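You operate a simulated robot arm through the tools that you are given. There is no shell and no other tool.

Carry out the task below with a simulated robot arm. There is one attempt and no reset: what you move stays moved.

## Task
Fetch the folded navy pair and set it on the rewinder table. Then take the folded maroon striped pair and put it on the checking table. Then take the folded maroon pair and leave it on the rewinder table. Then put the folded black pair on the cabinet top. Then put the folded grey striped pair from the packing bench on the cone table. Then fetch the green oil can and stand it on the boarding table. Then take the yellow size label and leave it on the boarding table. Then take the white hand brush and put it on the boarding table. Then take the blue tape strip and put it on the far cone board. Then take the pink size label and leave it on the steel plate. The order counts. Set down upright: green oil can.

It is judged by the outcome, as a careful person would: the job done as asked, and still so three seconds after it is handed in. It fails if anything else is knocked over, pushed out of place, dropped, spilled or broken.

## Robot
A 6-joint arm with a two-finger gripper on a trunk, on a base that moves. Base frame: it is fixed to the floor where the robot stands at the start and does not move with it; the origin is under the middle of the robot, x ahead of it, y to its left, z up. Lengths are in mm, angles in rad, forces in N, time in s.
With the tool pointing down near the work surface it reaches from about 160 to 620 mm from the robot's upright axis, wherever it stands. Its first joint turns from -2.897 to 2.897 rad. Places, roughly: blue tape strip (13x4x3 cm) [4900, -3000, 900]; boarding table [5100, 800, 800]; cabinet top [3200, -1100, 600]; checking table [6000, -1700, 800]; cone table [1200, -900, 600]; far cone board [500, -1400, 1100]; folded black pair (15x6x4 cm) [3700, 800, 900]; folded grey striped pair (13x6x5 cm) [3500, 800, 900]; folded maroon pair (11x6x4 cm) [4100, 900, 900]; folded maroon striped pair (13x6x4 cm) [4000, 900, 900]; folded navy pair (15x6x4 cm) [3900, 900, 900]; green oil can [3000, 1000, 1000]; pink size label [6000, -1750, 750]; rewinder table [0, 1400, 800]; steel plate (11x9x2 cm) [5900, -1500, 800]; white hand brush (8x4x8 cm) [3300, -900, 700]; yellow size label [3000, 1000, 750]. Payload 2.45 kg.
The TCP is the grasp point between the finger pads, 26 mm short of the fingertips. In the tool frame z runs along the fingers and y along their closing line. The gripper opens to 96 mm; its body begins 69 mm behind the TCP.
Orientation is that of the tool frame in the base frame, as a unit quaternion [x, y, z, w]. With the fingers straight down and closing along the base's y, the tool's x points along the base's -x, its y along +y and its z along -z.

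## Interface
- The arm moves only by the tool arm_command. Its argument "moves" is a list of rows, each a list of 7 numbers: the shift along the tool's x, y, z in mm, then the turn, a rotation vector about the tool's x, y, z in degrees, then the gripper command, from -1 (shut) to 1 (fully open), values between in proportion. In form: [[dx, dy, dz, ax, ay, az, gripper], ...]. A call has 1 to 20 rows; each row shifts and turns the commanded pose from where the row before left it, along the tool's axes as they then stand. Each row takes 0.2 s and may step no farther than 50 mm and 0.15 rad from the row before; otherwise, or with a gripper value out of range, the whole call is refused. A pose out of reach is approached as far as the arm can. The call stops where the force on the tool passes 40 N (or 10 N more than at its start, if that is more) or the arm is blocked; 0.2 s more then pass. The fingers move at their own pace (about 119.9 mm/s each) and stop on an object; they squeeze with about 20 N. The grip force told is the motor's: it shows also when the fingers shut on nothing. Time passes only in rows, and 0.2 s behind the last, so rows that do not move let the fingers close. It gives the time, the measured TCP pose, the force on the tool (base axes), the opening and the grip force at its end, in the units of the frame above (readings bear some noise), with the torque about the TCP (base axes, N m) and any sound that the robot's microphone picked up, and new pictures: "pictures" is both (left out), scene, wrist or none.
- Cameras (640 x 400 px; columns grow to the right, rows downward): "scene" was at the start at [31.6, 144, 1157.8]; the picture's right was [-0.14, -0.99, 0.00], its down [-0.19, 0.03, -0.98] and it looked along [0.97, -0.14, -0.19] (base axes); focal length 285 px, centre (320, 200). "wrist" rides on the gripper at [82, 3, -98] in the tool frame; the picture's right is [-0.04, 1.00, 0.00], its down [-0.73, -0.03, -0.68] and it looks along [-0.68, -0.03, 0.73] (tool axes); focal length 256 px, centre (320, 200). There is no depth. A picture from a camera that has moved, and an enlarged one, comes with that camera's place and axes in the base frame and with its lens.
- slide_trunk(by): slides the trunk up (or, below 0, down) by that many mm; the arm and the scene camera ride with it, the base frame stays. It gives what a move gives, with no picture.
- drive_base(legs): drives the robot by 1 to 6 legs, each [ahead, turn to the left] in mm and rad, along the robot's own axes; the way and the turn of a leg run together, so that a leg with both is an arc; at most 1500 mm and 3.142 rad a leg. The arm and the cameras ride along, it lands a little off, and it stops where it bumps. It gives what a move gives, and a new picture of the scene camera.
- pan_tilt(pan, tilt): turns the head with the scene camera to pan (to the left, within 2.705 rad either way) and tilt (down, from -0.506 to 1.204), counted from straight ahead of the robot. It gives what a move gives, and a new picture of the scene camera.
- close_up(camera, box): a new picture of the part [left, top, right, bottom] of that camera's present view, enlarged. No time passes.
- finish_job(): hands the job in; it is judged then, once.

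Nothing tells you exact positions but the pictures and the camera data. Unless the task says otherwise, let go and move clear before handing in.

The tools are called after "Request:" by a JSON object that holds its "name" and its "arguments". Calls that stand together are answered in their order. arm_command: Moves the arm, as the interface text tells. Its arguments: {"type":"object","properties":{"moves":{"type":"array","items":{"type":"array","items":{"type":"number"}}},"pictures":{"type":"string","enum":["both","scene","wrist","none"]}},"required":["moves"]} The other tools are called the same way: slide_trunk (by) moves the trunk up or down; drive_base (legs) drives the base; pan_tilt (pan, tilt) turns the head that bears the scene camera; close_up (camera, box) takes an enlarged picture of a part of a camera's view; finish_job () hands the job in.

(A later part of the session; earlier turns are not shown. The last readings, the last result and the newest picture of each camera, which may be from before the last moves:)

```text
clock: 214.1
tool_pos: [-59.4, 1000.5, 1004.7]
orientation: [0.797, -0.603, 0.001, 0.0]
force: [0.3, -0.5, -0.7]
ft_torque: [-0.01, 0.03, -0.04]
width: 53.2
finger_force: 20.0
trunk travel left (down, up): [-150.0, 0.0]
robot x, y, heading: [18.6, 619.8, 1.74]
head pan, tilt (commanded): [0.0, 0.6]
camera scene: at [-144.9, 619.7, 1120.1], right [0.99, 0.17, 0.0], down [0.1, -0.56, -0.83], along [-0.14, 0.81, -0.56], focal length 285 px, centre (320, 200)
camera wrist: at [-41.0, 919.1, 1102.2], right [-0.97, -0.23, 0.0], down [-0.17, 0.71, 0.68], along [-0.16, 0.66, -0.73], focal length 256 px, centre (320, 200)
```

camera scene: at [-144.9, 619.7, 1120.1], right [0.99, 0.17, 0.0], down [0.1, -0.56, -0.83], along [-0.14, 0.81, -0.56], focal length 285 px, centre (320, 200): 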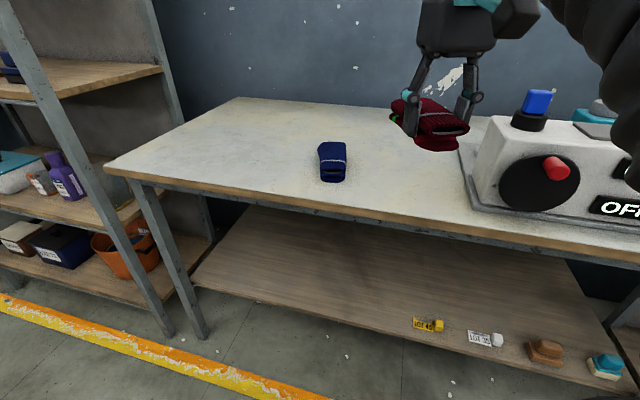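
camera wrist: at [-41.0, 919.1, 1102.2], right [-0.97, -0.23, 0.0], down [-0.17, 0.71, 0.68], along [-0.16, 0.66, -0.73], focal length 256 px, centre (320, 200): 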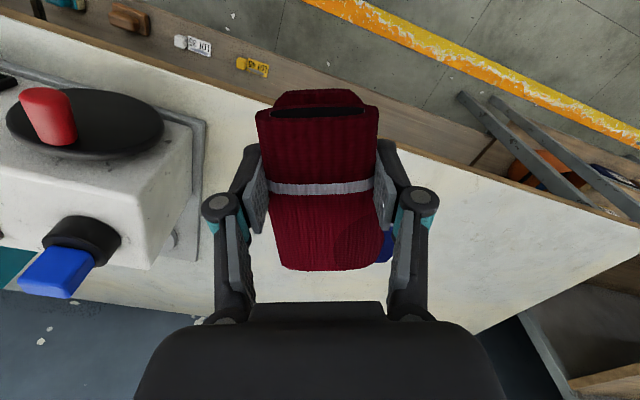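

The navy pair is left of centre and the machine is on the right. I'll place the maroon pair in the clear gap between them at about (-75, 1165).

Request:
{"name": "arm_command", "arguments": {"moves": [[-30, -6, 15, 0, 0, 0, -1], [-35, -6, 20, 0, 0, 0, -1], [-35, -6, 25, 0, 0, 0, -1], [-32, -6, 25, 0, 0, 0, -1], [-30, -6, 25, 0, 0, 0, -1], [0, 0, 15, 0, 0, 4, -1], [0, 0, 10, 0, 0, 4, -1], [0, 0, 0, 0, 0, 0, -1]]}}

```text
clock: 215.9
tool_pos: [-75.0, 1163.0, 867.9]
orientation: [0.754, -0.657, 0.0, 0.0]
force: [0.1, 0.1, -0.8]
ft_torque: [-0.01, 0.01, 0.0]
width: 53.2
finger_force: 19.9
trunk travel left (down, up): [-150.0, 0.0]
robot x, y, heading: [11.6, 621.7, 1.747]
head pan, tilt (commanded): [0.0, 0.6]
camera scene: at [-144.9, 619.8, 1120.1], right [0.99, 0.17, 0.0], down [0.1, -0.56, -0.83], along [-0.14, 0.81, -0.56], focal length 285 px, centre (320, 200)
camera wrist: at [-68.5, 1080.9, 966.5], right [-1.0, -0.1, 0.0], down [-0.07, 0.73, 0.68], along [-0.06, 0.68, -0.73], focal length 256 px, centre (320, 200)
```

scene: 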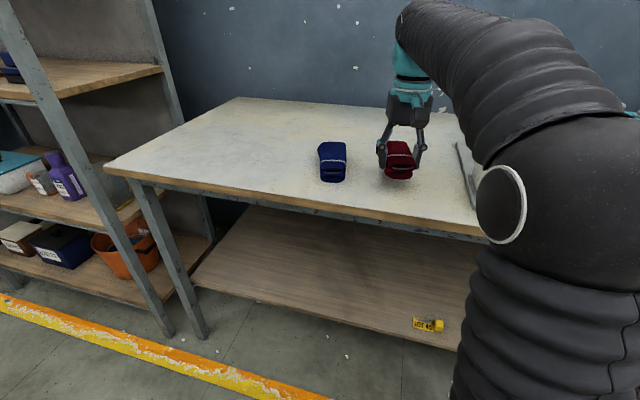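
wrist: 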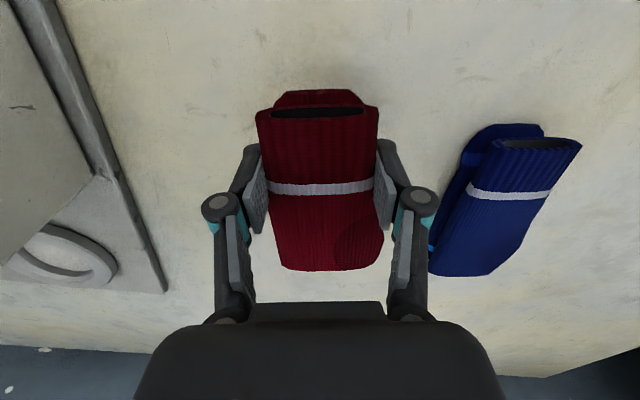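

Request:
{"name": "arm_command", "arguments": {"moves": [[0, 0, 12, 0, 0, 0, -1], [0, 0, 10, 0, 0, 0, -1], [0, 0, 5, 0, 0, 0, -1], [0, 0, 3, 0, 0, 0, -1], [0, 0, 0, 0, 0, 0, -1]], "pictures": "none"}}

```text
clock: 217.1
tool_pos: [-74.2, 1163.0, 837.8]
orientation: [0.754, -0.657, 0.0, 0.0]
force: [-0.1, 0.4, -0.2]
ft_torque: [-0.03, -0.03, -0.04]
width: 53.4
finger_force: 19.9
trunk travel left (down, up): [-150.0, 0.0]
robot x, y, heading: [16.3, 615.4, 1.742]
head pan, tilt (commanded): [0.0, 0.6]
```

Request:
{"name": "arm_command", "arguments": {"moves": [[0, 0, 3, 0, 0, 0, -1], [0, 0, 2, 0, 0, 0, -1], [0, 0, 0, 0, 0, 0, -1]], "pictures": "none"}}

```text
clock: 217.9
tool_pos: [-73.0, 1162.9, 833.8]
orientation: [0.754, -0.657, -0.001, 0.0]
force: [1.0, 0.7, 4.1]
ft_torque: [0.32, 0.05, -0.01]
width: 53.3
finger_force: 20.1
trunk travel left (down, up): [-150.0, 0.0]
robot x, y, heading: [15.0, 620.4, 1.74]
head pan, tilt (commanded): [0.0, 0.6]
```

Request:
{"name": "arm_command", "arguments": {"moves": [[0, 0, 1.5, 0, 0, 0, -1], [0, 0, 0, 0, 0, 0, 0.2], [0, 0, 0, 0, 0, 0, 0.5], [0, 0, 0, 0, 0, 0, 0.5], [0, 0, -20, 0, 0, 0, 0.5], [0, 0, -30, 0, 0, 0, 0.5], [10, 0, -40, 0, 0, 0, 0.8], [35, 0, -30, 0, 0, 0, 1], [38, 0, -30, 0, 0, 0, 1], [40, 0, -15, 0, 0, 0, 1], [0, 0, 0, 0, 0, 0, 1]]}}

```text
clock: 220.3
tool_pos: [-57.4, 1043.0, 996.4]
orientation: [0.754, -0.657, 0.0, 0.0]
force: [-0.3, -0.5, 0.1]
ft_torque: [0.03, 0.01, -0.01]
width: 95.8
finger_force: 0.0
trunk travel left (down, up): [-150.0, 0.0]
robot x, y, heading: [14.4, 619.1, 1.737]
head pan, tilt (commanded): [0.0, 0.6]
camera scene: at [-144.9, 619.8, 1120.1], right [0.99, 0.17, 0.0], down [0.1, -0.56, -0.83], along [-0.14, 0.81, -0.56], focal length 285 px, centre (320, 200)
camera wrist: at [-51.2, 960.1, 1095.3], right [-1.0, -0.1, 0.0], down [-0.07, 0.73, 0.68], along [-0.07, 0.68, -0.73], focal length 256 px, centre (320, 200)
```

scene: 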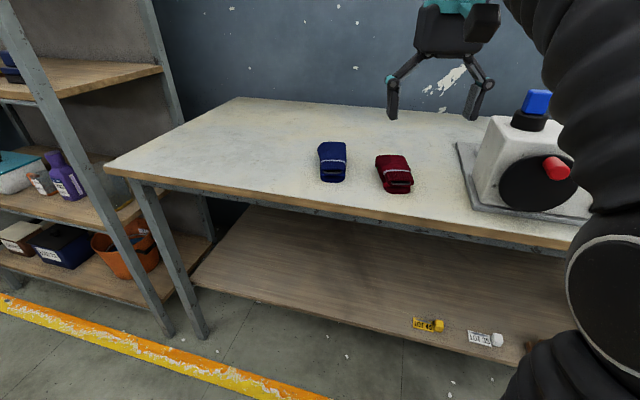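
wrist: 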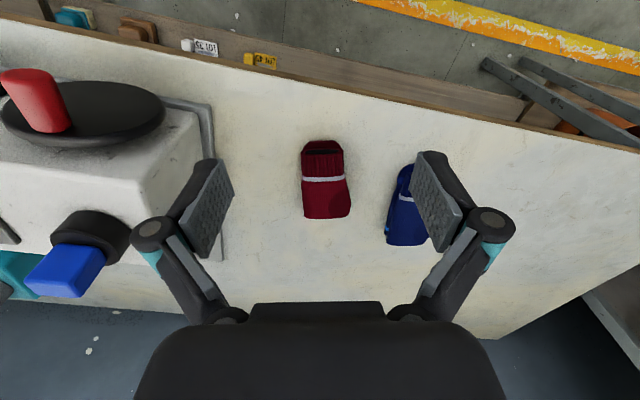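

Both pairs rest on the rewinder table. Next is the black pair, so I'll reverse up the aisle to the bench.

Request:
{"name": "drive_base", "arguments": {"legs": [[0, 1.335], [-1500, 0], [-1500, 0]]}}

```text
clock: 238.0
tool_pos: [2572.9, 493.0, 996.4]
orientation: [1.0, -0.023, 0.0, 0.0]
force: [0.0, 0.5, -1.0]
ft_torque: [0.01, 0.0, 0.01]
width: 96.0
finger_force: 0.0
trunk travel left (down, up): [-150.0, 0.0]
robot x, y, heading: [3001.4, 486.4, 3.13]
head pan, tilt (commanded): [0.0, 0.6]
camera scene: at [2972.2, 331.9, 1120.1], right [0.01, 1.0, 0.0], down [0.56, -0.01, -0.83], along [-0.82, 0.01, -0.56], focal length 285 px, centre (320, 200)
```

scene: 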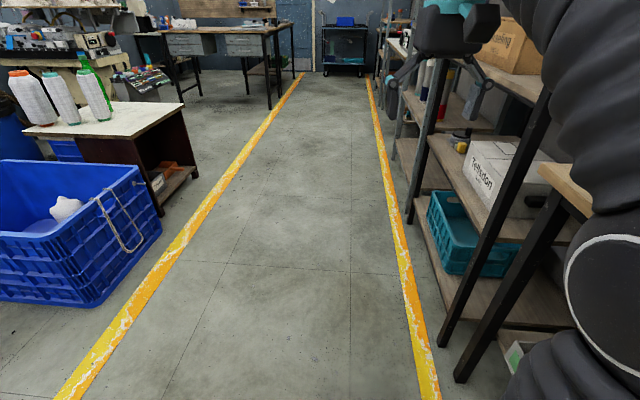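

Request:
{"name": "pan_tilt", "arguments": {"pan": -1.3, "tilt": 1.2}}

Request:
{"name": "pan_tilt", "arguments": {"pan": 0.8, "tilt": 1.2}}

```text
clock: 239.5
tool_pos: [2572.9, 493.3, 996.8]
orientation: [1.0, -0.023, 0.0, 0.0]
force: [-0.2, -0.8, -1.0]
ft_torque: [0.02, -0.01, -0.02]
width: 96.1
finger_force: 0.0
trunk travel left (down, up): [-150.0, 0.0]
robot x, y, heading: [3005.5, 492.4, 3.134]
head pan, tilt (commanded): [-1.3, 1.201]
camera scene: at [3046.2, 384.9, 1075.5], right [0.97, 0.26, 0.0], down [0.24, -0.9, -0.36], along [-0.09, 0.35, -0.93], focal length 285 px, centre (320, 200)
```

scene: 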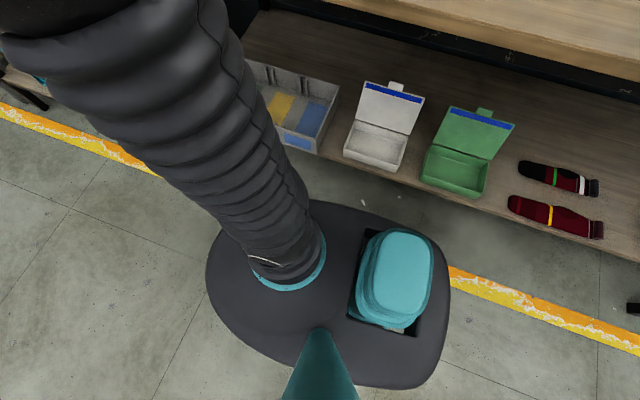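

```text
clock: 241.5
tool_pos: [2573.5, 493.2, 996.9]
orientation: [1.0, -0.023, -0.001, -0.001]
force: [0.4, 1.1, -0.1]
ft_torque: [0.0, 0.02, -0.01]
width: 96.1
finger_force: 0.1
trunk travel left (down, up): [-150.0, 0.0]
robot x, y, heading: [3003.3, 488.3, 3.131]
head pan, tilt (commanded): [0.799, 1.201]
camera scene: at [3021.2, 291.2, 1075.5], right [-0.71, 0.71, 0.0], down [0.66, 0.66, -0.36], along [-0.26, -0.26, -0.93], focal length 285 px, centre (320, 200)
```

scene: 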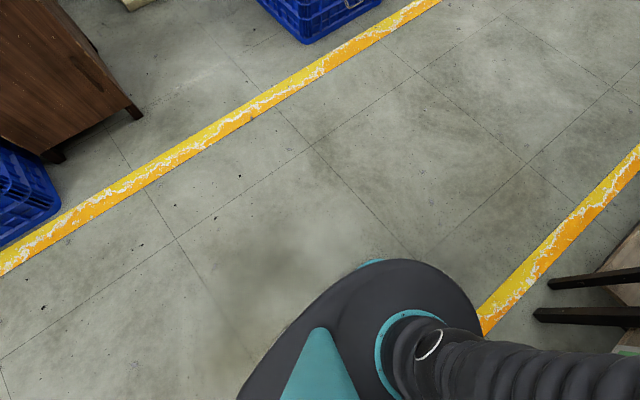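

The base is a rounded oval with room beside the bench. I'll angle off slightly and reverse to the spot in front of the black pair.

Request:
{"name": "drive_base", "arguments": {"legs": [[0, -0.23], [-680, 0], [0, -1.42]]}}

Request:
{"name": "pan_tilt", "arguments": {"pan": 0.0, "tilt": 0.6}}

Request:
{"name": "arm_command", "arguments": {"moves": [[0, 0, 0, 0, 0, 0, 1]], "pictures": "wrist"}}

```text
clock: 249.6
tool_pos: [3706.7, 754.2, 997.0]
orientation: [-0.654, 0.757, -0.001, 0.0]
force: [0.1, -0.3, 0.7]
ft_torque: [0.0, 0.0, 0.0]
width: 96.0
finger_force: 0.0
trunk travel left (down, up): [-150.0, 0.0]
robot x, y, heading: [3661.5, 324.0, 1.456]
head pan, tilt (commanded): [0.799, 1.201]
camera scene: at [3460.6, 327.7, 1075.5], right [0.77, 0.64, 0.0], down [0.59, -0.72, -0.36], along [-0.23, 0.28, -0.93], focal length 285 px, centre (320, 200)
```

scene: 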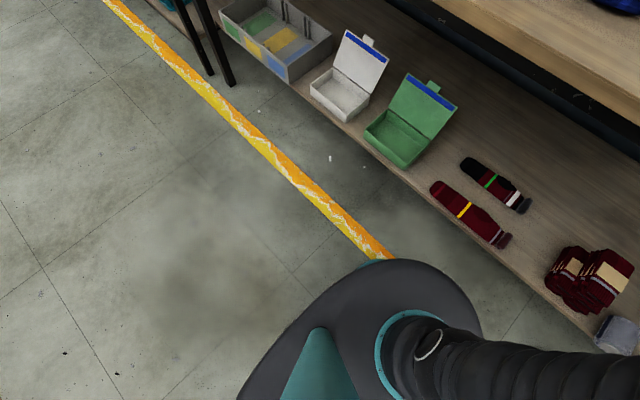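

```text
clock: 250.7
tool_pos: [3706.3, 754.6, 998.0]
orientation: [-0.654, 0.756, 0.001, 0.0]
force: [-0.4, 0.3, -0.1]
ft_torque: [0.02, 0.02, -0.01]
width: 96.1
finger_force: 0.1
trunk travel left (down, up): [-150.0, 0.0]
robot x, y, heading: [3659.0, 326.3, 1.459]
head pan, tilt (commanded): [0.0, 0.6]
camera scene: at [3505.8, 372.4, 1120.0], right [0.99, -0.11, 0.0], down [-0.06, -0.56, -0.82], along [0.09, 0.82, -0.57], focal length 285 px, centre (320, 200)
```

scene: 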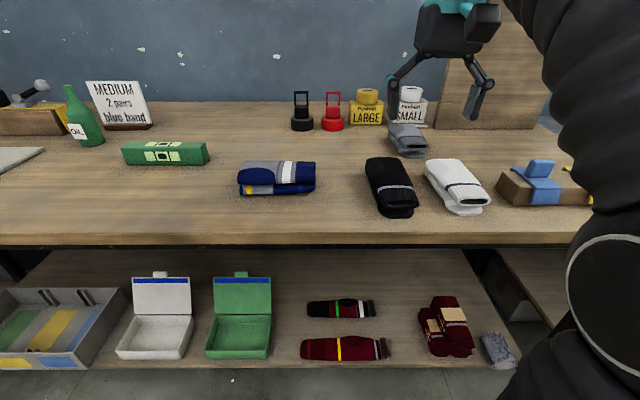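

```text
clock: 251.1
tool_pos: [3707.4, 754.3, 997.0]
orientation: [-0.654, 0.757, -0.001, 0.0]
force: [0.0, -0.7, -0.6]
ft_torque: [0.02, 0.02, 0.01]
width: 96.2
finger_force: 0.1
trunk travel left (down, up): [-150.0, 0.0]
robot x, y, heading: [3661.7, 326.7, 1.461]
head pan, tilt (commanded): [0.0, 0.6]
camera wrist: at [3690.6, 673.6, 1095.1], right [-0.98, 0.18, 0.0], down [0.13, 0.72, 0.68], along [0.12, 0.67, -0.73], focal length 256 px, centre (320, 200)
```

wrist: 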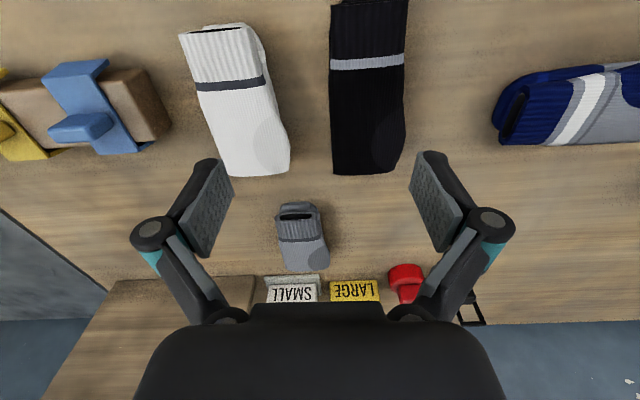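

The black pair's centre is at about (3669, 769). I'll align over it.

Request:
{"name": "arm_command", "arguments": {"moves": [[-4, 20, 0, 0, 0, 0, 0.6], [-4, 20, 15, 0, 0, -2.4, 0.6], [0, 0, 25, 0, 0, -2.4, 0.6], [0, 0, 25, 0, 0, 0, 0.6], [0, 0, 0, 0, 0, 0, 0.6]], "pictures": "wrist"}}

```text
clock: 252.3
tool_pos: [3666.6, 768.1, 931.1]
orientation: [-0.685, 0.728, 0.0, 0.0]
force: [-0.5, -0.7, -0.1]
ft_torque: [0.0, 0.01, -0.01]
width: 76.9
finger_force: 0.1
trunk travel left (down, up): [-150.0, 0.0]
robot x, y, heading: [3659.5, 327.6, 1.461]
head pan, tilt (commanded): [0.0, 0.6]
camera wrist: at [3658.5, 686.2, 1029.3], right [-0.99, 0.1, 0.0], down [0.07, 0.73, 0.68], along [0.07, 0.68, -0.73], focal length 256 px, centre (320, 200)
```

wrist: 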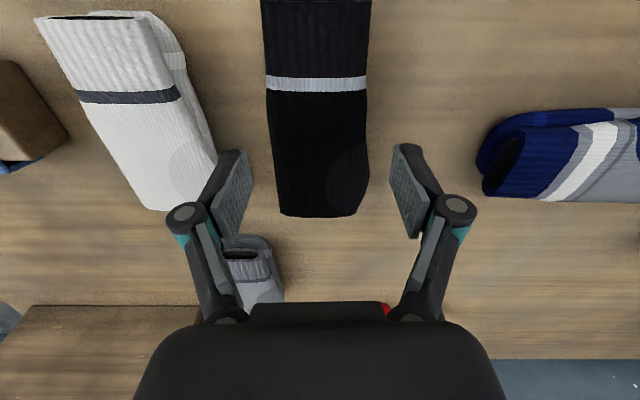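

Request:
{"name": "arm_command", "arguments": {"moves": [[0, 0, 0, 0, 0, 0, 0.42], [0, 0, 15, 0, 0, 0, 0.42], [0, 0, 15, 0, 0, 0, 0.42], [0, 0, 10, 0, 0, 0, 0.42], [0, 0, 7, 0, 0, 0, 0.42], [0, 0, 0, 0, 0, 0, -1], [0, 0, 0, 0, 0, 0, -1], [0, 0, 0, 0, 0, 0, -1]], "pictures": "wrist"}}

```text
clock: 254.1
tool_pos: [3668.4, 767.5, 886.0]
orientation: [-0.685, 0.728, 0.0, 0.0]
force: [0.6, 1.3, 4.6]
ft_torque: [0.12, 0.14, -0.23]
width: 53.5
finger_force: 19.2
trunk travel left (down, up): [-150.0, 0.0]
robot x, y, heading: [3657.7, 327.5, 1.464]
head pan, tilt (commanded): [0.0, 0.6]
camera wrist: at [3658.9, 685.4, 983.8], right [-0.99, 0.1, 0.0], down [0.07, 0.73, 0.68], along [0.07, 0.68, -0.73], focal length 256 px, centre (320, 200)
```

wrist: 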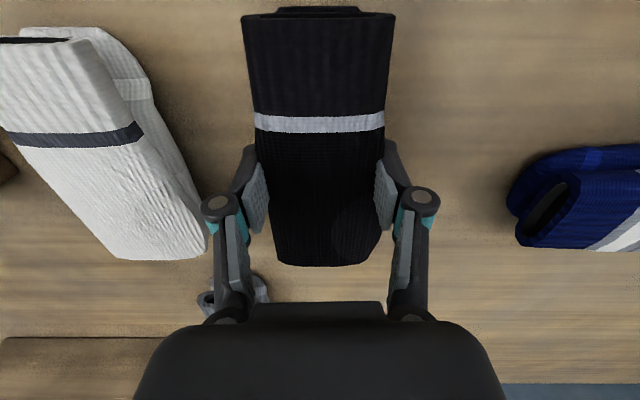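

Gripped. I'll lift, retract and turn toward the cabinet side of the aisle.

Request:
{"name": "arm_command", "arguments": {"moves": [[0, 0, -25, 0, 0, 0, -1], [0, 0, -30, 0, 0, 0, -1], [0, 0, -30, 0, 0, 0, -1], [20, 0, -25, 0, 0, 0, -1], [30, 0, -5, 0, 0, 0, -1], [0, 0, 0, 0, 0, 0, -1]], "pictures": "wrist"}}

Request:
{"name": "drive_base", "arguments": {"legs": [[0, -2.6]]}}

Request:
{"name": "pan_tilt", "arguments": {"pan": -0.6, "tilt": 0.5}}

```text
clock: 255.5
tool_pos: [3663.9, 719.0, 999.4]
orientation: [-0.685, 0.729, 0.0, 0.0]
force: [-0.7, 0.5, -1.3]
ft_torque: [-0.02, 0.02, -0.03]
width: 53.5
finger_force: 20.1
trunk travel left (down, up): [-150.0, 0.0]
robot x, y, heading: [3658.0, 327.7, 1.458]
head pan, tilt (commanded): [0.0, 0.6]
camera wrist: at [3655.8, 636.6, 1097.8], right [-0.99, 0.1, 0.0], down [0.07, 0.73, 0.68], along [0.07, 0.68, -0.73], focal length 256 px, centre (320, 200)
```

wrist: 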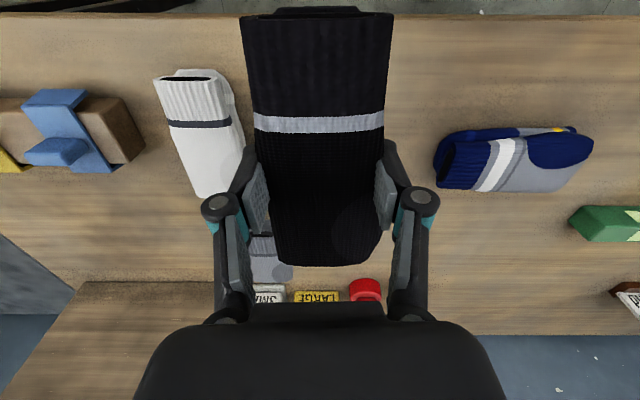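

```text
clock: 262.1
tool_pos: [3844.1, -18.0, 1000.3]
orientation: [0.534, 0.846, 0.001, 0.0]
force: [-0.2, 0.5, -1.1]
ft_torque: [-0.02, -0.02, 0.02]
width: 53.3
finger_force: 20.5
trunk travel left (down, up): [-150.0, 0.0]
robot x, y, heading: [3657.5, 325.8, -1.177]
head pan, tilt (commanded): [0.0, 0.6]
camera scene: at [3815.8, 361.3, 1120.1], right [-0.92, -0.39, 0.0], down [-0.22, 0.52, -0.83], along [0.32, -0.76, -0.56], focal length 285 px, centre (320, 200)
```

scene: 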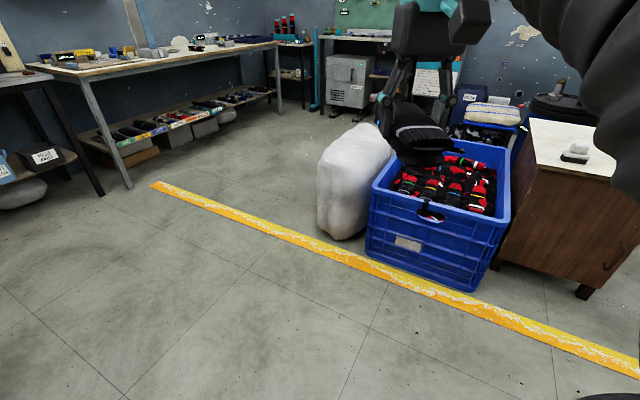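

```text
clock: 263.1
tool_pos: [3844.9, -17.9, 999.7]
orientation: [0.534, 0.845, 0.0, 0.0]
force: [-0.4, 0.7, -0.7]
ft_torque: [0.01, 0.0, -0.02]
width: 53.3
finger_force: 20.7
trunk travel left (down, up): [-150.0, 0.0]
robot x, y, heading: [3660.2, 328.9, -1.18]
head pan, tilt (commanded): [-0.6, 0.499]
camera scene: at [3763.3, 353.7, 1129.2], right [-0.98, 0.2, 0.0], down [0.1, 0.47, -0.88], along [-0.18, -0.86, -0.48], focal length 285 px, centre (320, 200)
```

scene: 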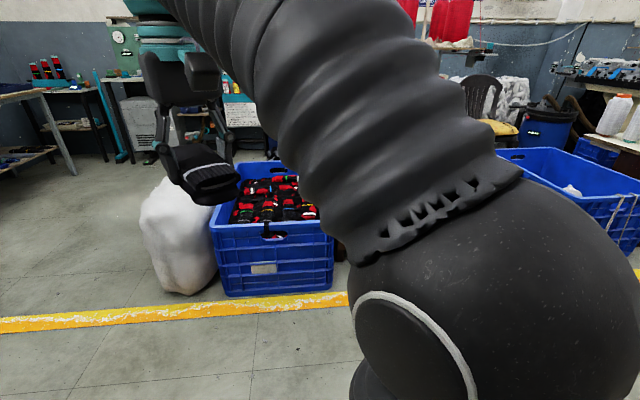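

The brown cabinet with the white top is to the right of the blue crate, with the brush on it. I'll drive there.

Request:
{"name": "drive_base", "arguments": {"legs": [[0, -0.92], [860, 0], [0, 0.46]]}}

Request:
{"name": "pan_tilt", "arguments": {"pan": 0.0, "tilt": 0.6}}

Request:
{"name": "arm_command", "arguments": {"moves": [[0, 0, 0, 0, 0, 0, -1]], "pictures": "wrist"}}

```text
clock: 271.4
tool_pos: [3242.5, -815.5, 999.0]
orientation: [0.712, 0.702, 0.0, 0.0]
force: [-0.2, 0.9, -0.3]
ft_torque: [0.0, 0.02, 0.0]
width: 53.6
finger_force: 20.2
trunk travel left (down, up): [-150.0, 0.0]
robot x, y, heading: [3231.8, -420.5, -1.64]
head pan, tilt (commanded): [-0.6, 0.499]
camera scene: at [3334.3, -446.0, 1129.2], right [-0.79, 0.62, 0.0], down [0.29, 0.38, -0.88], along [-0.54, -0.69, -0.48], focal length 285 px, centre (320, 200)
```

scene: 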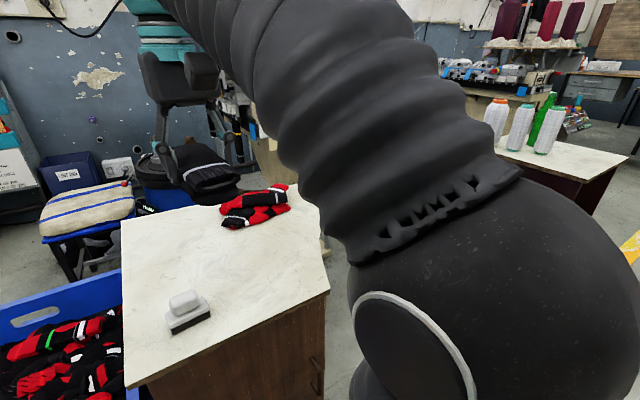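

```text
clock: 272.4
tool_pos: [3243.4, -816.4, 1000.1]
orientation: [0.712, 0.702, 0.0, 0.0]
force: [0.5, -0.6, -0.3]
ft_torque: [0.0, 0.01, -0.02]
width: 53.4
finger_force: 20.6
trunk travel left (down, up): [-150.0, 0.0]
robot x, y, heading: [3232.1, -420.7, -1.634]
head pan, tilt (commanded): [0.0, 0.6]
camera scene: at [3384.7, -462.5, 1120.1], right [-1.0, 0.06, 0.0], down [0.04, 0.56, -0.83], along [-0.05, -0.82, -0.56], focal length 285 px, centre (320, 200)
```

scene: 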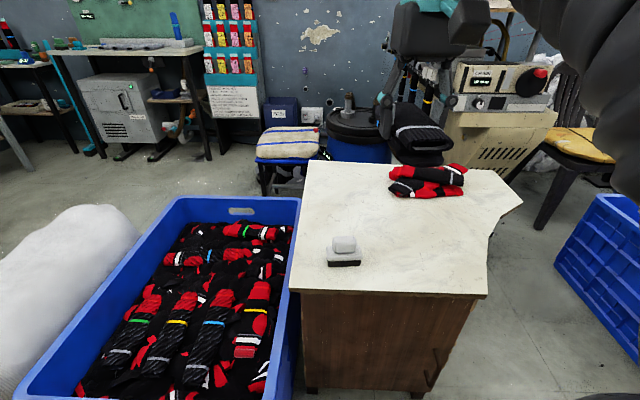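

```text
clock: 272.8
tool_pos: [3244.7, -815.0, 999.5]
orientation: [0.712, 0.702, 0.0, 0.0]
force: [0.0, 0.7, -0.9]
ft_torque: [0.01, -0.01, -0.02]
width: 53.7
finger_force: 20.1
trunk travel left (down, up): [-150.0, 0.0]
robot x, y, heading: [3228.9, -424.6, -1.635]
head pan, tilt (commanded): [0.0, 0.6]
camera wrist: at [3246.8, -734.5, 1097.7], right [1.0, -0.05, 0.0], down [-0.04, -0.73, 0.68], along [-0.04, -0.68, -0.73], focal length 256 px, centre (320, 200)
```

wrist: 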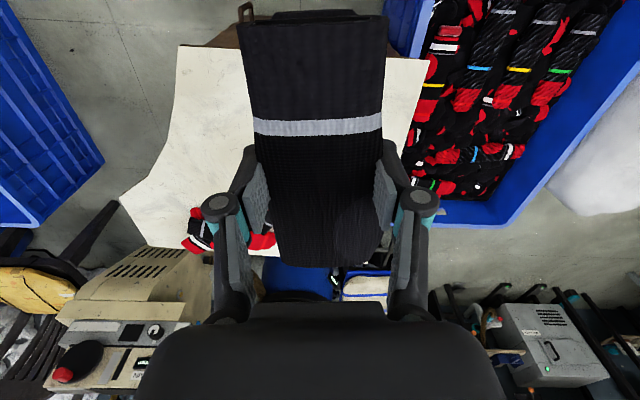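

The cabinet top is at z≈625, with the brush near its front-left and red socks at the back. I'll lower the trunk for this lower surface.

Request:
{"name": "slide_trunk", "arguments": {"by": -150}}

Request:
{"name": "arm_command", "arguments": {"moves": [[-20, -30, 0, 0, 0, 0, -1], [-30, -30, 10, 0, 0, 0, -1], [-35, -30, 15, 0, 0, 0, -1], [-30, -20, 20, 0, 0, 0, -1], [-30, 0, 30, 0, 0, 0, -1], [0, 0, 30, 0, 0, 0, -1], [0, 0, 0, 0, 0, 0, -1]]}}

```text
clock: 274.5
tool_pos: [3242.5, -816.3, 849.8]
orientation: [0.712, 0.702, 0.0, 0.0]
force: [0.9, -0.4, -0.7]
ft_torque: [-0.01, 0.0, 0.0]
width: 53.5
finger_force: 19.8
trunk travel left (down, up): [0.0, 150.0]
robot x, y, heading: [3229.2, -425.1, -1.634]
head pan, tilt (commanded): [0.0, 0.6]
```

```text
clock: 276.1
tool_pos: [3131.3, -960.1, 745.8]
orientation: [0.712, 0.702, 0.0, 0.0]
force: [-0.7, 0.0, -0.4]
ft_torque: [-0.01, -0.04, 0.02]
width: 53.3
finger_force: 19.5
trunk travel left (down, up): [0.0, 150.0]
robot x, y, heading: [3231.7, -425.3, -1.637]
head pan, tilt (commanded): [0.0, 0.6]
camera scene: at [3384.7, -462.6, 970.1], right [-1.0, 0.06, 0.0], down [0.04, 0.56, -0.83], along [-0.05, -0.82, -0.57], focal length 285 px, centre (320, 200)
camera wrist: at [3133.7, -878.1, 843.7], right [1.0, -0.05, 0.0], down [-0.04, -0.73, 0.68], along [-0.04, -0.68, -0.73], focal length 256 px, centre (320, 200)
```

scene: 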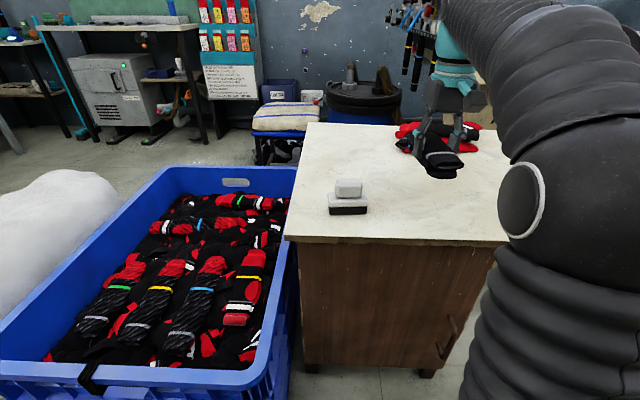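
wrist: 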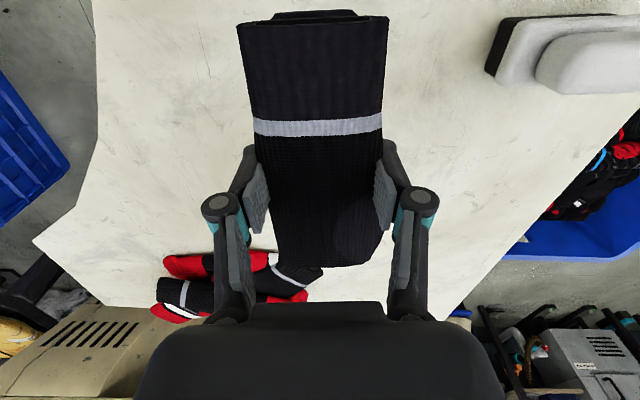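

Request:
{"name": "arm_command", "arguments": {"moves": [[0, 0, 25, 0, 0, 0, -1], [0, 0, 20, 0, 0, 0, -1], [0, 0, 12, 0, 0, 0, -1], [0, 0, 8, 0, 0, 0, -1], [0, 0, 0, 0, 0, 0, -1]], "pictures": "scene"}}

```text
clock: 277.3
tool_pos: [3129.8, -958.7, 678.9]
orientation: [0.712, 0.702, 0.001, 0.0]
force: [0.4, -0.1, -1.1]
ft_torque: [0.03, -0.02, -0.02]
width: 53.0
finger_force: 19.7
trunk travel left (down, up): [0.0, 150.0]
robot x, y, heading: [3228.9, -423.6, -1.639]
head pan, tilt (commanded): [0.0, 0.6]
camera scene: at [3384.7, -462.6, 970.1], right [-1.0, 0.06, 0.0], down [0.04, 0.56, -0.83], along [-0.05, -0.82, -0.56], focal length 285 px, centre (320, 200)
```

scene: 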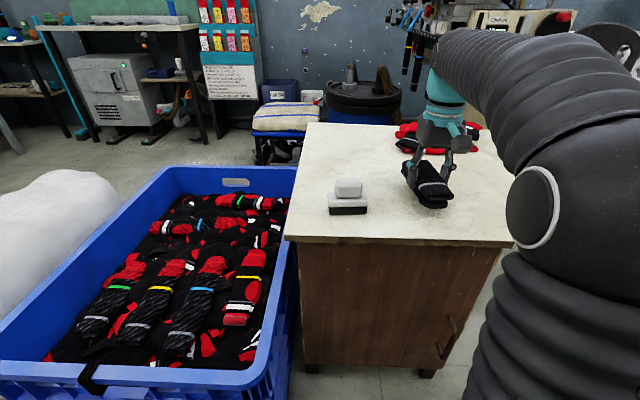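

Request:
{"name": "arm_command", "arguments": {"moves": [[0, 0, 5, 0, 0, 0, -1], [0, 0, 4, 0, 0, 0, -1], [0, 0, 4, 0, 0, 0, -1], [0, 0, 0, 0, 0, 0, -1]], "pictures": "none"}}

Request:
{"name": "arm_command", "arguments": {"moves": [[0, 0, 3, 0, 0, 0, -1], [0, 0, 3, 0, 0, 0, -1], [0, 0, 0, 0, 0, 0, -1]], "pictures": "none"}}

```text
clock: 278.3
tool_pos: [3131.5, -958.2, 667.2]
orientation: [0.712, 0.702, 0.0, -0.001]
force: [0.7, 0.5, -0.8]
ft_torque: [0.0, 0.01, 0.0]
width: 53.3
finger_force: 20.5
trunk travel left (down, up): [0.0, 150.0]
robot x, y, heading: [3229.9, -422.8, -1.637]
head pan, tilt (commanded): [0.0, 0.6]
```

```text
clock: 279.1
tool_pos: [3131.3, -958.8, 660.9]
orientation: [0.712, 0.702, 0.0, 0.0]
force: [0.1, 0.3, -0.6]
ft_torque: [0.0, -0.02, 0.0]
width: 53.5
finger_force: 20.0
trunk travel left (down, up): [0.0, 150.0]
robot x, y, heading: [3229.1, -424.5, -1.637]
head pan, tilt (commanded): [0.0, 0.6]
```

Request:
{"name": "arm_command", "arguments": {"moves": [[0, 0, 3, 0, 0, 0, -1], [0, 0, 3, 0, 0, 0, -1], [0, 0, 0, 0, 0, 0, -1]], "pictures": "none"}}

```text
clock: 279.9
tool_pos: [3131.0, -958.8, 655.3]
orientation: [0.712, 0.702, -0.002, 0.0]
force: [0.4, -0.9, 9.8]
ft_torque: [0.22, -0.18, -0.03]
width: 53.6
finger_force: 20.0
trunk travel left (down, up): [0.0, 150.0]
robot x, y, heading: [3230.7, -427.1, -1.639]
head pan, tilt (commanded): [0.0, 0.6]
```

Contact; the cabinet top is at about z≈620. I'll release and retreat.

Request:
{"name": "arm_command", "arguments": {"moves": [[0, 0, 1, 0, 0, 0, 0.2], [0, 0, 0, 0, 0, 0, 0.5], [0, 0, 0, 0, 0, 0, 0.5], [0, 0, -20, 0, 0, 0, 0.5], [0, 0, -30, 0, 0, 0, 0.6], [0, 0, -40, 0, 0, 0, 0.8], [20, 0, -40, 0, 0, 0, 1], [40, 10, -25, 0, 0, 0, 1], [40, 15, -20, 0, 0, 0, 1], [0, 0, 0, 0, 0, 0, 1]]}}

```text
clock: 282.1
tool_pos: [3156.4, -857.4, 829.2]
orientation: [0.712, 0.702, -0.001, 0.0]
force: [-0.5, 0.5, -0.8]
ft_torque: [0.0, 0.01, 0.02]
width: 96.1
finger_force: 0.2
trunk travel left (down, up): [0.0, 150.0]
robot x, y, heading: [3227.8, -422.2, -1.634]
head pan, tilt (commanded): [0.0, 0.6]
camera scene: at [3384.7, -462.6, 970.1], right [-1.0, 0.06, 0.0], down [0.04, 0.56, -0.83], along [-0.05, -0.82, -0.56], focal length 285 px, centre (320, 200)
camera wrist: at [3160.3, -776.5, 925.8], right [1.0, -0.05, 0.0], down [-0.04, -0.73, 0.68], along [-0.04, -0.68, -0.73], focal length 256 px, centre (320, 200)
```

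scene: 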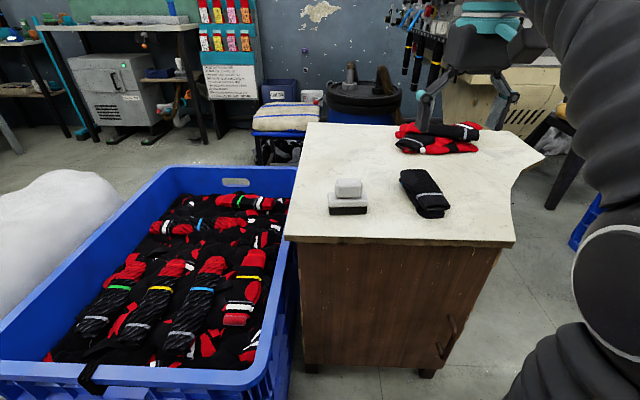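
wrist: 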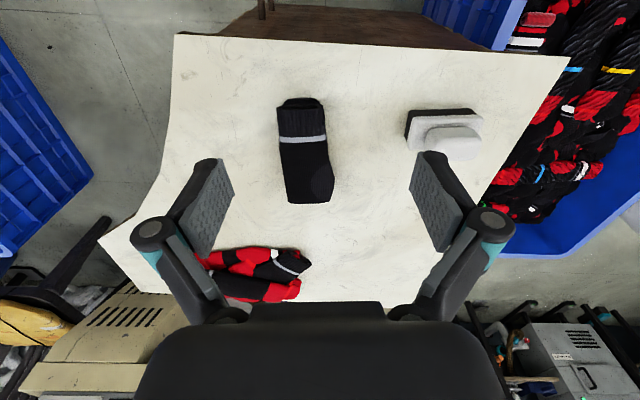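

The black pair is on the cabinet top. Next is the grey striped pair on the bench, so I'll raise the trunk, turn around mid-aisle and approach.

Request:
{"name": "slide_trunk", "arguments": {"by": 150}}

Request:
{"name": "drive_base", "arguments": {"legs": [[0, -0.267], [-400, 0], [0, -3.13]]}}

```text
clock: 283.9
tool_pos: [3157.1, -858.1, 976.6]
orientation: [0.712, 0.702, 0.001, 0.0]
force: [0.1, 0.0, -0.2]
ft_torque: [0.02, 0.04, 0.02]
width: 96.1
finger_force: 0.1
trunk travel left (down, up): [-150.0, 0.0]
robot x, y, heading: [3229.2, -422.2, -1.638]
head pan, tilt (commanded): [0.0, 0.6]
```

```text
clock: 294.5
tool_pos: [3522.6, 367.3, 978.8]
orientation: [-0.623, 0.782, 0.0, 0.0]
force: [0.4, -0.2, -0.5]
ft_torque: [-0.01, 0.0, -0.02]
width: 96.3
finger_force: 0.1
trunk travel left (down, up): [-150.0, 0.0]
robot x, y, heading: [3359.9, -40.7, 1.292]
head pan, tilt (commanded): [0.0, 0.6]
camera scene: at [3214.2, 28.9, 1120.1], right [0.96, -0.27, 0.0], down [-0.15, -0.54, -0.83], along [0.23, 0.79, -0.56], focal length 285 px, centre (320, 200)
```

scene: 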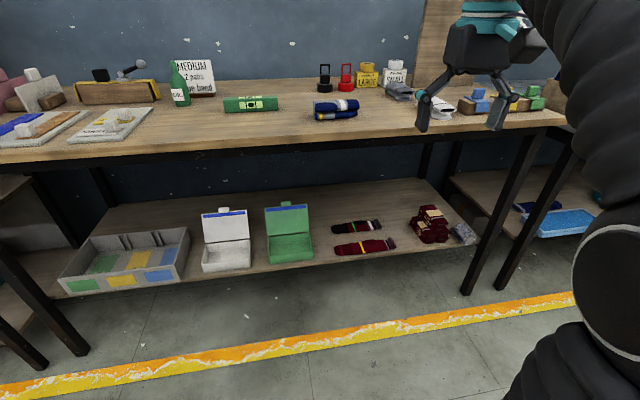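

Request:
{"name": "drive_base", "arguments": {"legs": [[370, 0], [0, 0.22]]}}

Request:
{"name": "arm_command", "arguments": {"moves": [[40, 20, -10, 0, 0, 0, 1], [40, 20, -10, 0, 0, 0, 1]]}}

```text
clock: 297.7
tool_pos: [3530.5, 753.9, 977.4]
orientation: [-0.704, 0.71, 0.0, 0.0]
force: [-0.2, -0.5, 0.1]
ft_torque: [0.02, -0.04, -0.02]
width: 96.0
finger_force: 0.0
trunk travel left (down, up): [-150.0, 0.0]
robot x, y, heading: [3462.4, 319.3, 1.517]
head pan, tilt (commanded): [0.0, 0.6]
camera scene: at [3304.9, 356.8, 1120.1], right [1.0, -0.06, 0.0], down [-0.03, -0.56, -0.83], along [0.05, 0.82, -0.56], focal length 285 px, centre (320, 200)
```

scene: 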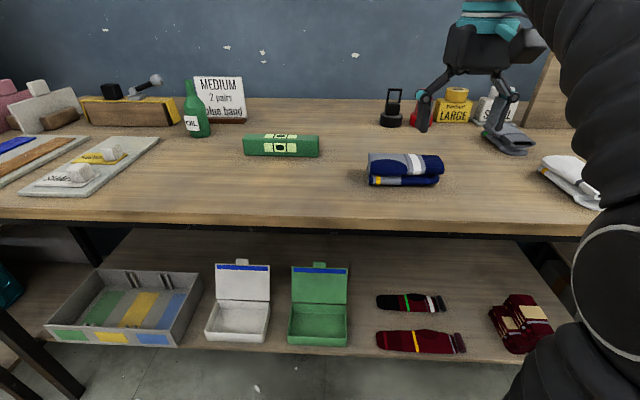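

```text
clock: 298.3
tool_pos: [3489.3, 676.0, 997.3]
orientation: [-0.705, 0.71, -0.001, 0.0]
force: [-0.2, 0.7, -0.7]
ft_torque: [-0.08, 0.01, 0.01]
width: 96.0
finger_force: 0.0
trunk travel left (down, up): [-150.0, 0.0]
robot x, y, heading: [3463.3, 320.4, 1.518]
head pan, tilt (commanded): [0.0, 0.6]
camera scene: at [3305.0, 357.4, 1120.1], right [1.0, -0.06, 0.0], down [-0.03, -0.56, -0.82], along [0.05, 0.82, -0.57], focal length 285 px, centre (320, 200)
camera wrist: at [3484.8, 593.2, 1095.6], right [-1.0, 0.05, 0.0], down [0.03, 0.73, 0.68], along [0.03, 0.68, -0.73], focal length 256 px, centre (320, 200)
```

scene: 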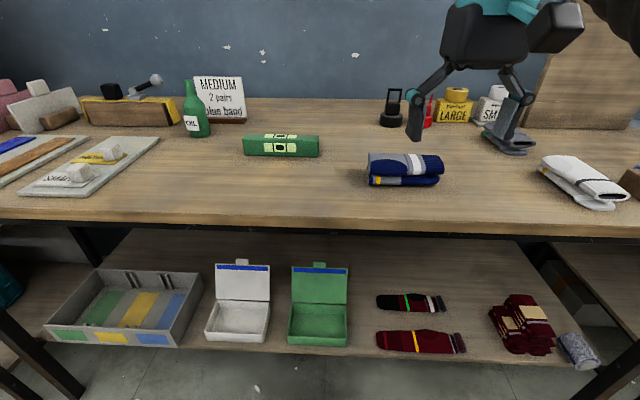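
wrist: 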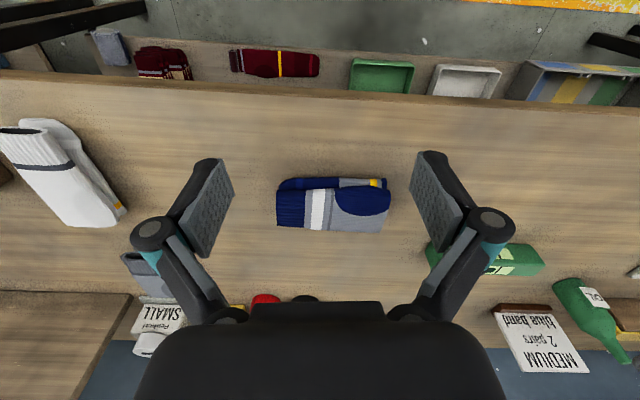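

The grey striped pair lies lengthwise along the bench. I'll take close-ups.

Request:
{"name": "close_up", "arguments": {"camera": "wrist", "box": [240, 150, 430, 260]}}

Request:
{"name": "close_up", "arguments": {"camera": "scene", "box": [330, 130, 490, 210]}}

```text
3.37 times, centred on (335, 205) of wrist
camera zoom: at [3484.8, 593.2, 1095.6], right [-1.0, 0.05, 0.0], down [0.03, 0.73, 0.68], along [0.03, 0.68, -0.73], focal length 862 px, centre (270, 183)
```

zoom: 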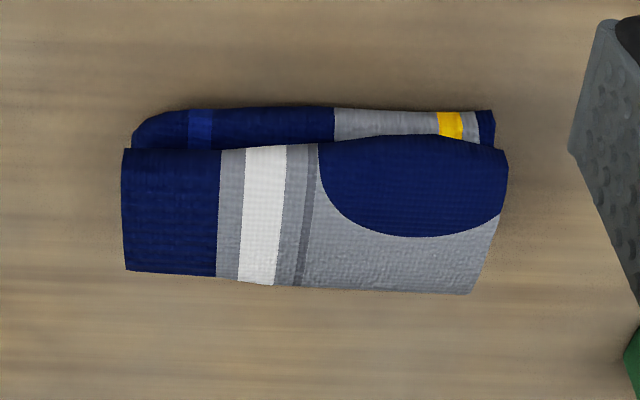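

```text
4.00 times, centred on (410, 170) of scene
camera zoom: at [3305.0, 357.4, 1120.1], right [1.0, -0.06, 0.0], down [-0.03, -0.56, -0.82], along [0.05, 0.82, -0.57], focal length 1142 px, centre (-40, 320)
```

zoom: 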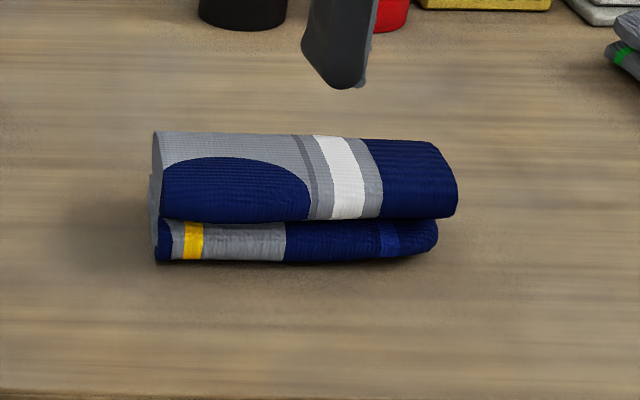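

The pair's axis lies nearly along x (about -0.085 rad). I'll move over it and rotate the wrist about 85° so the fingers close across its width.

Request:
{"name": "arm_command", "arguments": {"moves": [[-40, 2, 0, 0, 0, 0, 1], [-40, 2, 0, 0, 0, 0, 1], [-41, 1, 0, 0, 0, 0, 1], [0, 0, 0, 0, 0, -7.76, 1], [0, 0, 0, 0, 0, -7.76, 1], [0, 0, 0, 0, 0, -7.76, 1], [0, 0, 0, 0, 0, -7.76, 1], [0, 0, 0, 0, 0, -7.76, 1], [0, 0, 0, 0, 0, -7.76, 1], [0, 0, 0, 0, 0, -7.76, 1], [0, 0, 0, 0, 0, -7.76, 1], [0, 0, 0, 0, 0, -7.76, 1], [0, 0, 0, 0, 0, -7.76, 1], [0, 0, 0, 0, 0, -7.76, 1], [0, 0, 0, 0, 0, 0, 1]]}}

```text
clock: 301.5
tool_pos: [3486.9, 796.0, 998.0]
orientation: [0.999, -0.042, 0.0, 0.0]
force: [-0.7, -0.7, 0.4]
ft_torque: [-0.01, 0.02, -0.01]
width: 96.0
finger_force: 0.0
trunk travel left (down, up): [-150.0, 0.0]
robot x, y, heading: [3461.4, 322.4, 1.517]
head pan, tilt (commanded): [0.0, 0.6]
camera scene: at [3304.8, 356.8, 1120.1], right [1.0, -0.06, 0.0], down [-0.03, -0.56, -0.83], along [0.05, 0.82, -0.56], focal length 285 px, centre (320, 200)
camera wrist: at [3566.8, 784.2, 1096.1], right [-0.13, -0.99, 0.0], down [-0.73, 0.09, 0.68], along [-0.67, 0.09, -0.73], focal length 256 px, centre (320, 200)
```

scene: 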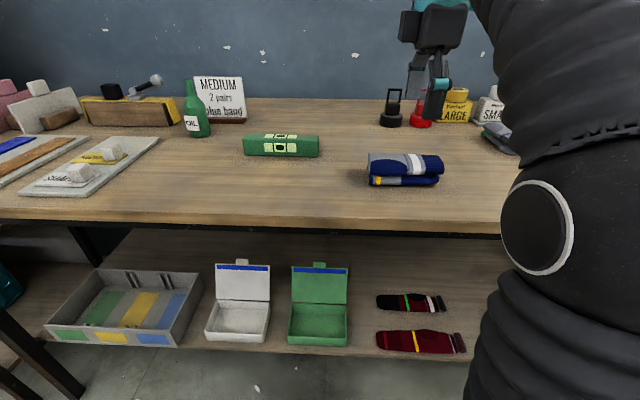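
wrist: 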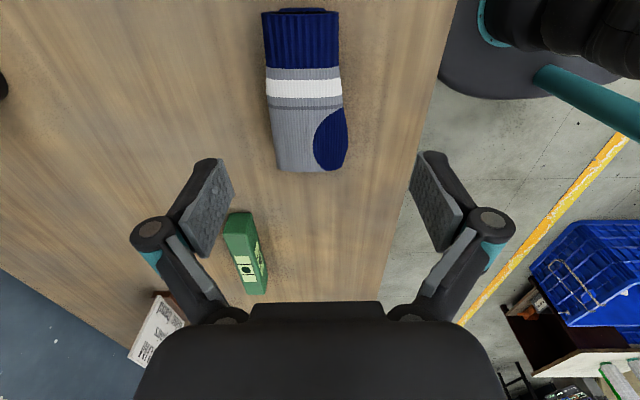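

Aligned above the grey striped pair. I'll descend and close.

Request:
{"name": "arm_command", "arguments": {"moves": [[0, -4, 35, 0, 0, 0, 0.8], [0, 0, 35, 0, 0, 0, 0.7], [0, 0, 25, 0, 0, 0, 0.7], [0, 0, 0, 0, 0, 0, 0.7]], "pictures": "wrist"}}

```text
clock: 302.5
tool_pos: [3487.5, 798.4, 903.1]
orientation: [0.999, -0.043, 0.0, -0.001]
force: [1.0, -0.4, 0.0]
ft_torque: [0.0, 0.0, -0.01]
width: 81.4
finger_force: 0.2
trunk travel left (down, up): [-150.0, 0.0]
robot x, y, heading: [3465.5, 318.8, 1.514]
head pan, tilt (commanded): [0.0, 0.6]
camera wrist: at [3567.0, 787.0, 1000.5], right [-0.13, -0.99, 0.0], down [-0.73, 0.09, 0.68], along [-0.67, 0.09, -0.73], focal length 256 px, centre (320, 200)
```

wrist: 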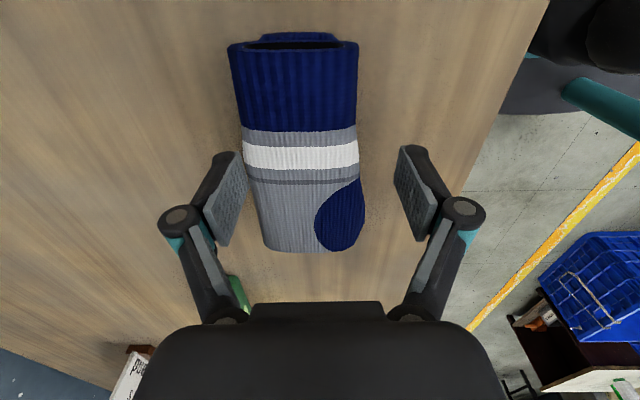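

Request:
{"name": "arm_command", "arguments": {"moves": [[0, -8, 0, 0, 0, 0, 0.7], [0, 0, 10, 0, 0, 0, 0.7], [0, 0, 10, 0, 0, 0, 0.7], [0, 0, 0, 0, 0, 0, -1], [0, 0, 0, 0, 0, 0, -1], [0, 0, 0, 0, 0, 0, -1]], "pictures": "wrist"}}

```text
clock: 303.9
tool_pos: [3488.1, 807.1, 883.9]
orientation: [0.999, -0.044, 0.0, -0.001]
force: [0.5, 1.5, 7.5]
ft_torque: [0.19, 0.05, -0.24]
width: 53.4
finger_force: 20.0
trunk travel left (down, up): [-150.0, 0.0]
robot x, y, heading: [3460.5, 323.1, 1.516]
head pan, tilt (commanded): [0.0, 0.6]
camera wrist: at [3567.4, 796.0, 981.6], right [-0.13, -0.99, 0.0], down [-0.73, 0.09, 0.68], along [-0.67, 0.09, -0.73], focal length 256 px, centre (320, 200)
```

wrist: 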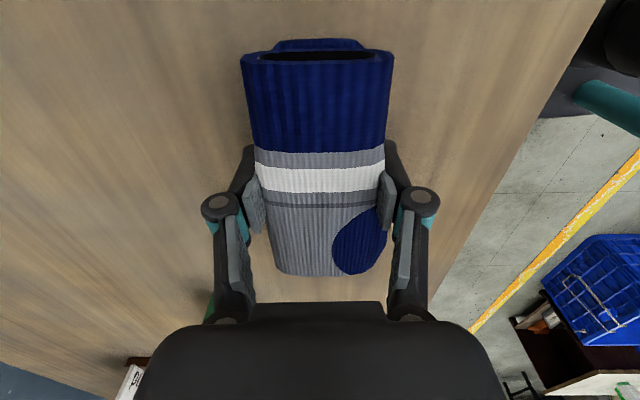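

Gripped. I'll lift, pull back and rotate the wrist back to its normal pose.

Request:
{"name": "arm_command", "arguments": {"moves": [[0, 0, -25, 0, 0, 0, -1], [0, 0, -30, 0, 0, 0, -1], [0, 0, -30, 0, 0, 0, -1], [0, 30, -30, 0, 0, 0, -1], [0, 40, 0, 0, 0, 0, -1], [0, 30, 0, 0, 0, 7.76, -1], [0, 0, 0, 0, 0, 7.76, -1], [0, 0, 0, 0, 0, 7.76, -1], [0, 0, 0, 0, 0, 7.76, -1], [0, 0, 0, 0, 0, 7.76, -1], [0, 0, 0, 0, 0, 7.76, -1], [0, 0, 0, 0, 0, 7.76, -1], [0, 0, 0, 0, 0, 7.76, -1], [0, 0, 0, 0, 0, 7.76, -1], [0, 0, 0, 0, 0, 7.76, -1], [0, 0, 0, 0, 0, 7.76, -1], [0, 0, 0, 0, 0, 0, -1]], "pictures": "wrist"}}

Request:
{"name": "drive_base", "arguments": {"legs": [[0, 1.83]]}}

Request:
{"name": "pan_tilt", "arguments": {"pan": 0.1, "tilt": 0.4}}

```text
clock: 307.5
tool_pos: [3478.3, 707.9, 998.4]
orientation: [-0.704, 0.71, -0.001, -0.001]
force: [0.1, 0.3, -1.8]
ft_torque: [-0.02, -0.01, 0.0]
width: 53.2
finger_force: 19.8
trunk travel left (down, up): [-150.0, 0.0]
robot x, y, heading: [3460.6, 319.8, 1.513]
head pan, tilt (commanded): [0.0, 0.6]
camera wrist: at [3474.2, 625.4, 1096.0], right [-1.0, 0.05, 0.0], down [0.03, 0.73, 0.68], along [0.03, 0.68, -0.73], focal length 256 px, centre (320, 200)
```

wrist: 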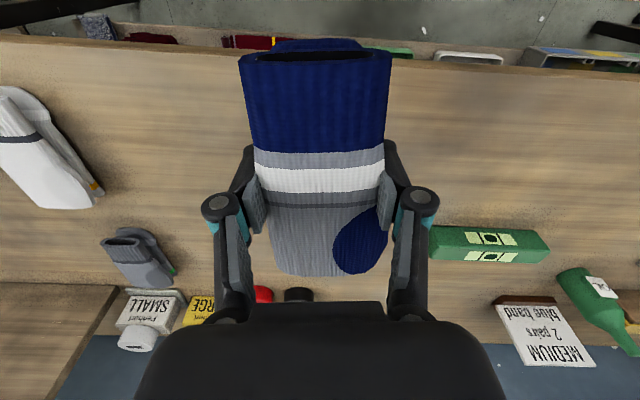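

```text
clock: 312.3
tool_pos: [3081.2, 241.9, 998.2]
orientation: [0.993, 0.121, 0.0, 0.0]
force: [0.1, -0.1, -0.6]
ft_torque: [-0.01, -0.02, 0.0]
width: 53.6
finger_force: 20.0
trunk travel left (down, up): [-150.0, 0.0]
robot x, y, heading: [3463.2, 318.0, -2.95]
head pan, tilt (commanded): [0.0, 0.6]
camera scene: at [3462.6, 159.5, 1120.1], right [-0.19, 0.98, 0.0], down [0.55, 0.11, -0.83], along [-0.81, -0.16, -0.56], focal length 285 px, centre (320, 200)
```

scene: 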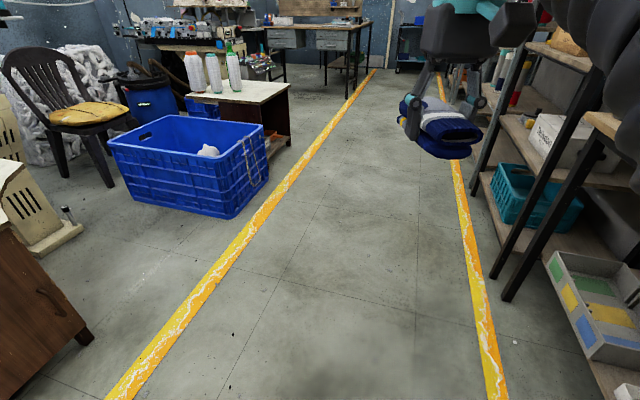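

```text
clock: 313.0
tool_pos: [3081.6, 241.7, 997.8]
orientation: [0.993, 0.12, 0.0, 0.0]
force: [-0.1, -0.1, -0.6]
ft_torque: [0.0, 0.02, 0.03]
width: 53.3
finger_force: 19.4
trunk travel left (down, up): [-150.0, 0.0]
robot x, y, heading: [3460.4, 319.3, -2.945]
head pan, tilt (commanded): [0.099, 0.4]
camera scene: at [3460.6, 149.8, 1138.3], right [-0.29, 0.96, 0.0], down [0.37, 0.11, -0.92], along [-0.88, -0.26, -0.39], focal length 285 px, centre (320, 200)
```

scene: 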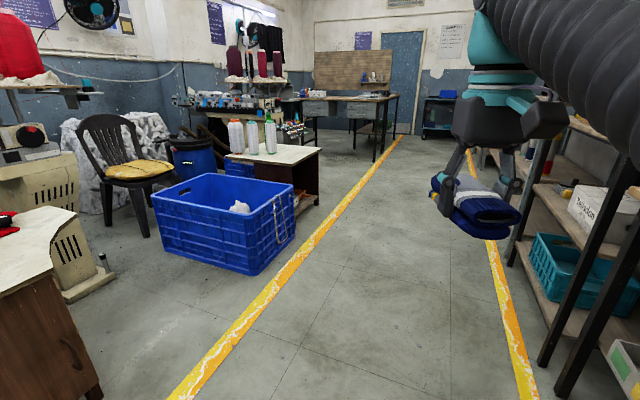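

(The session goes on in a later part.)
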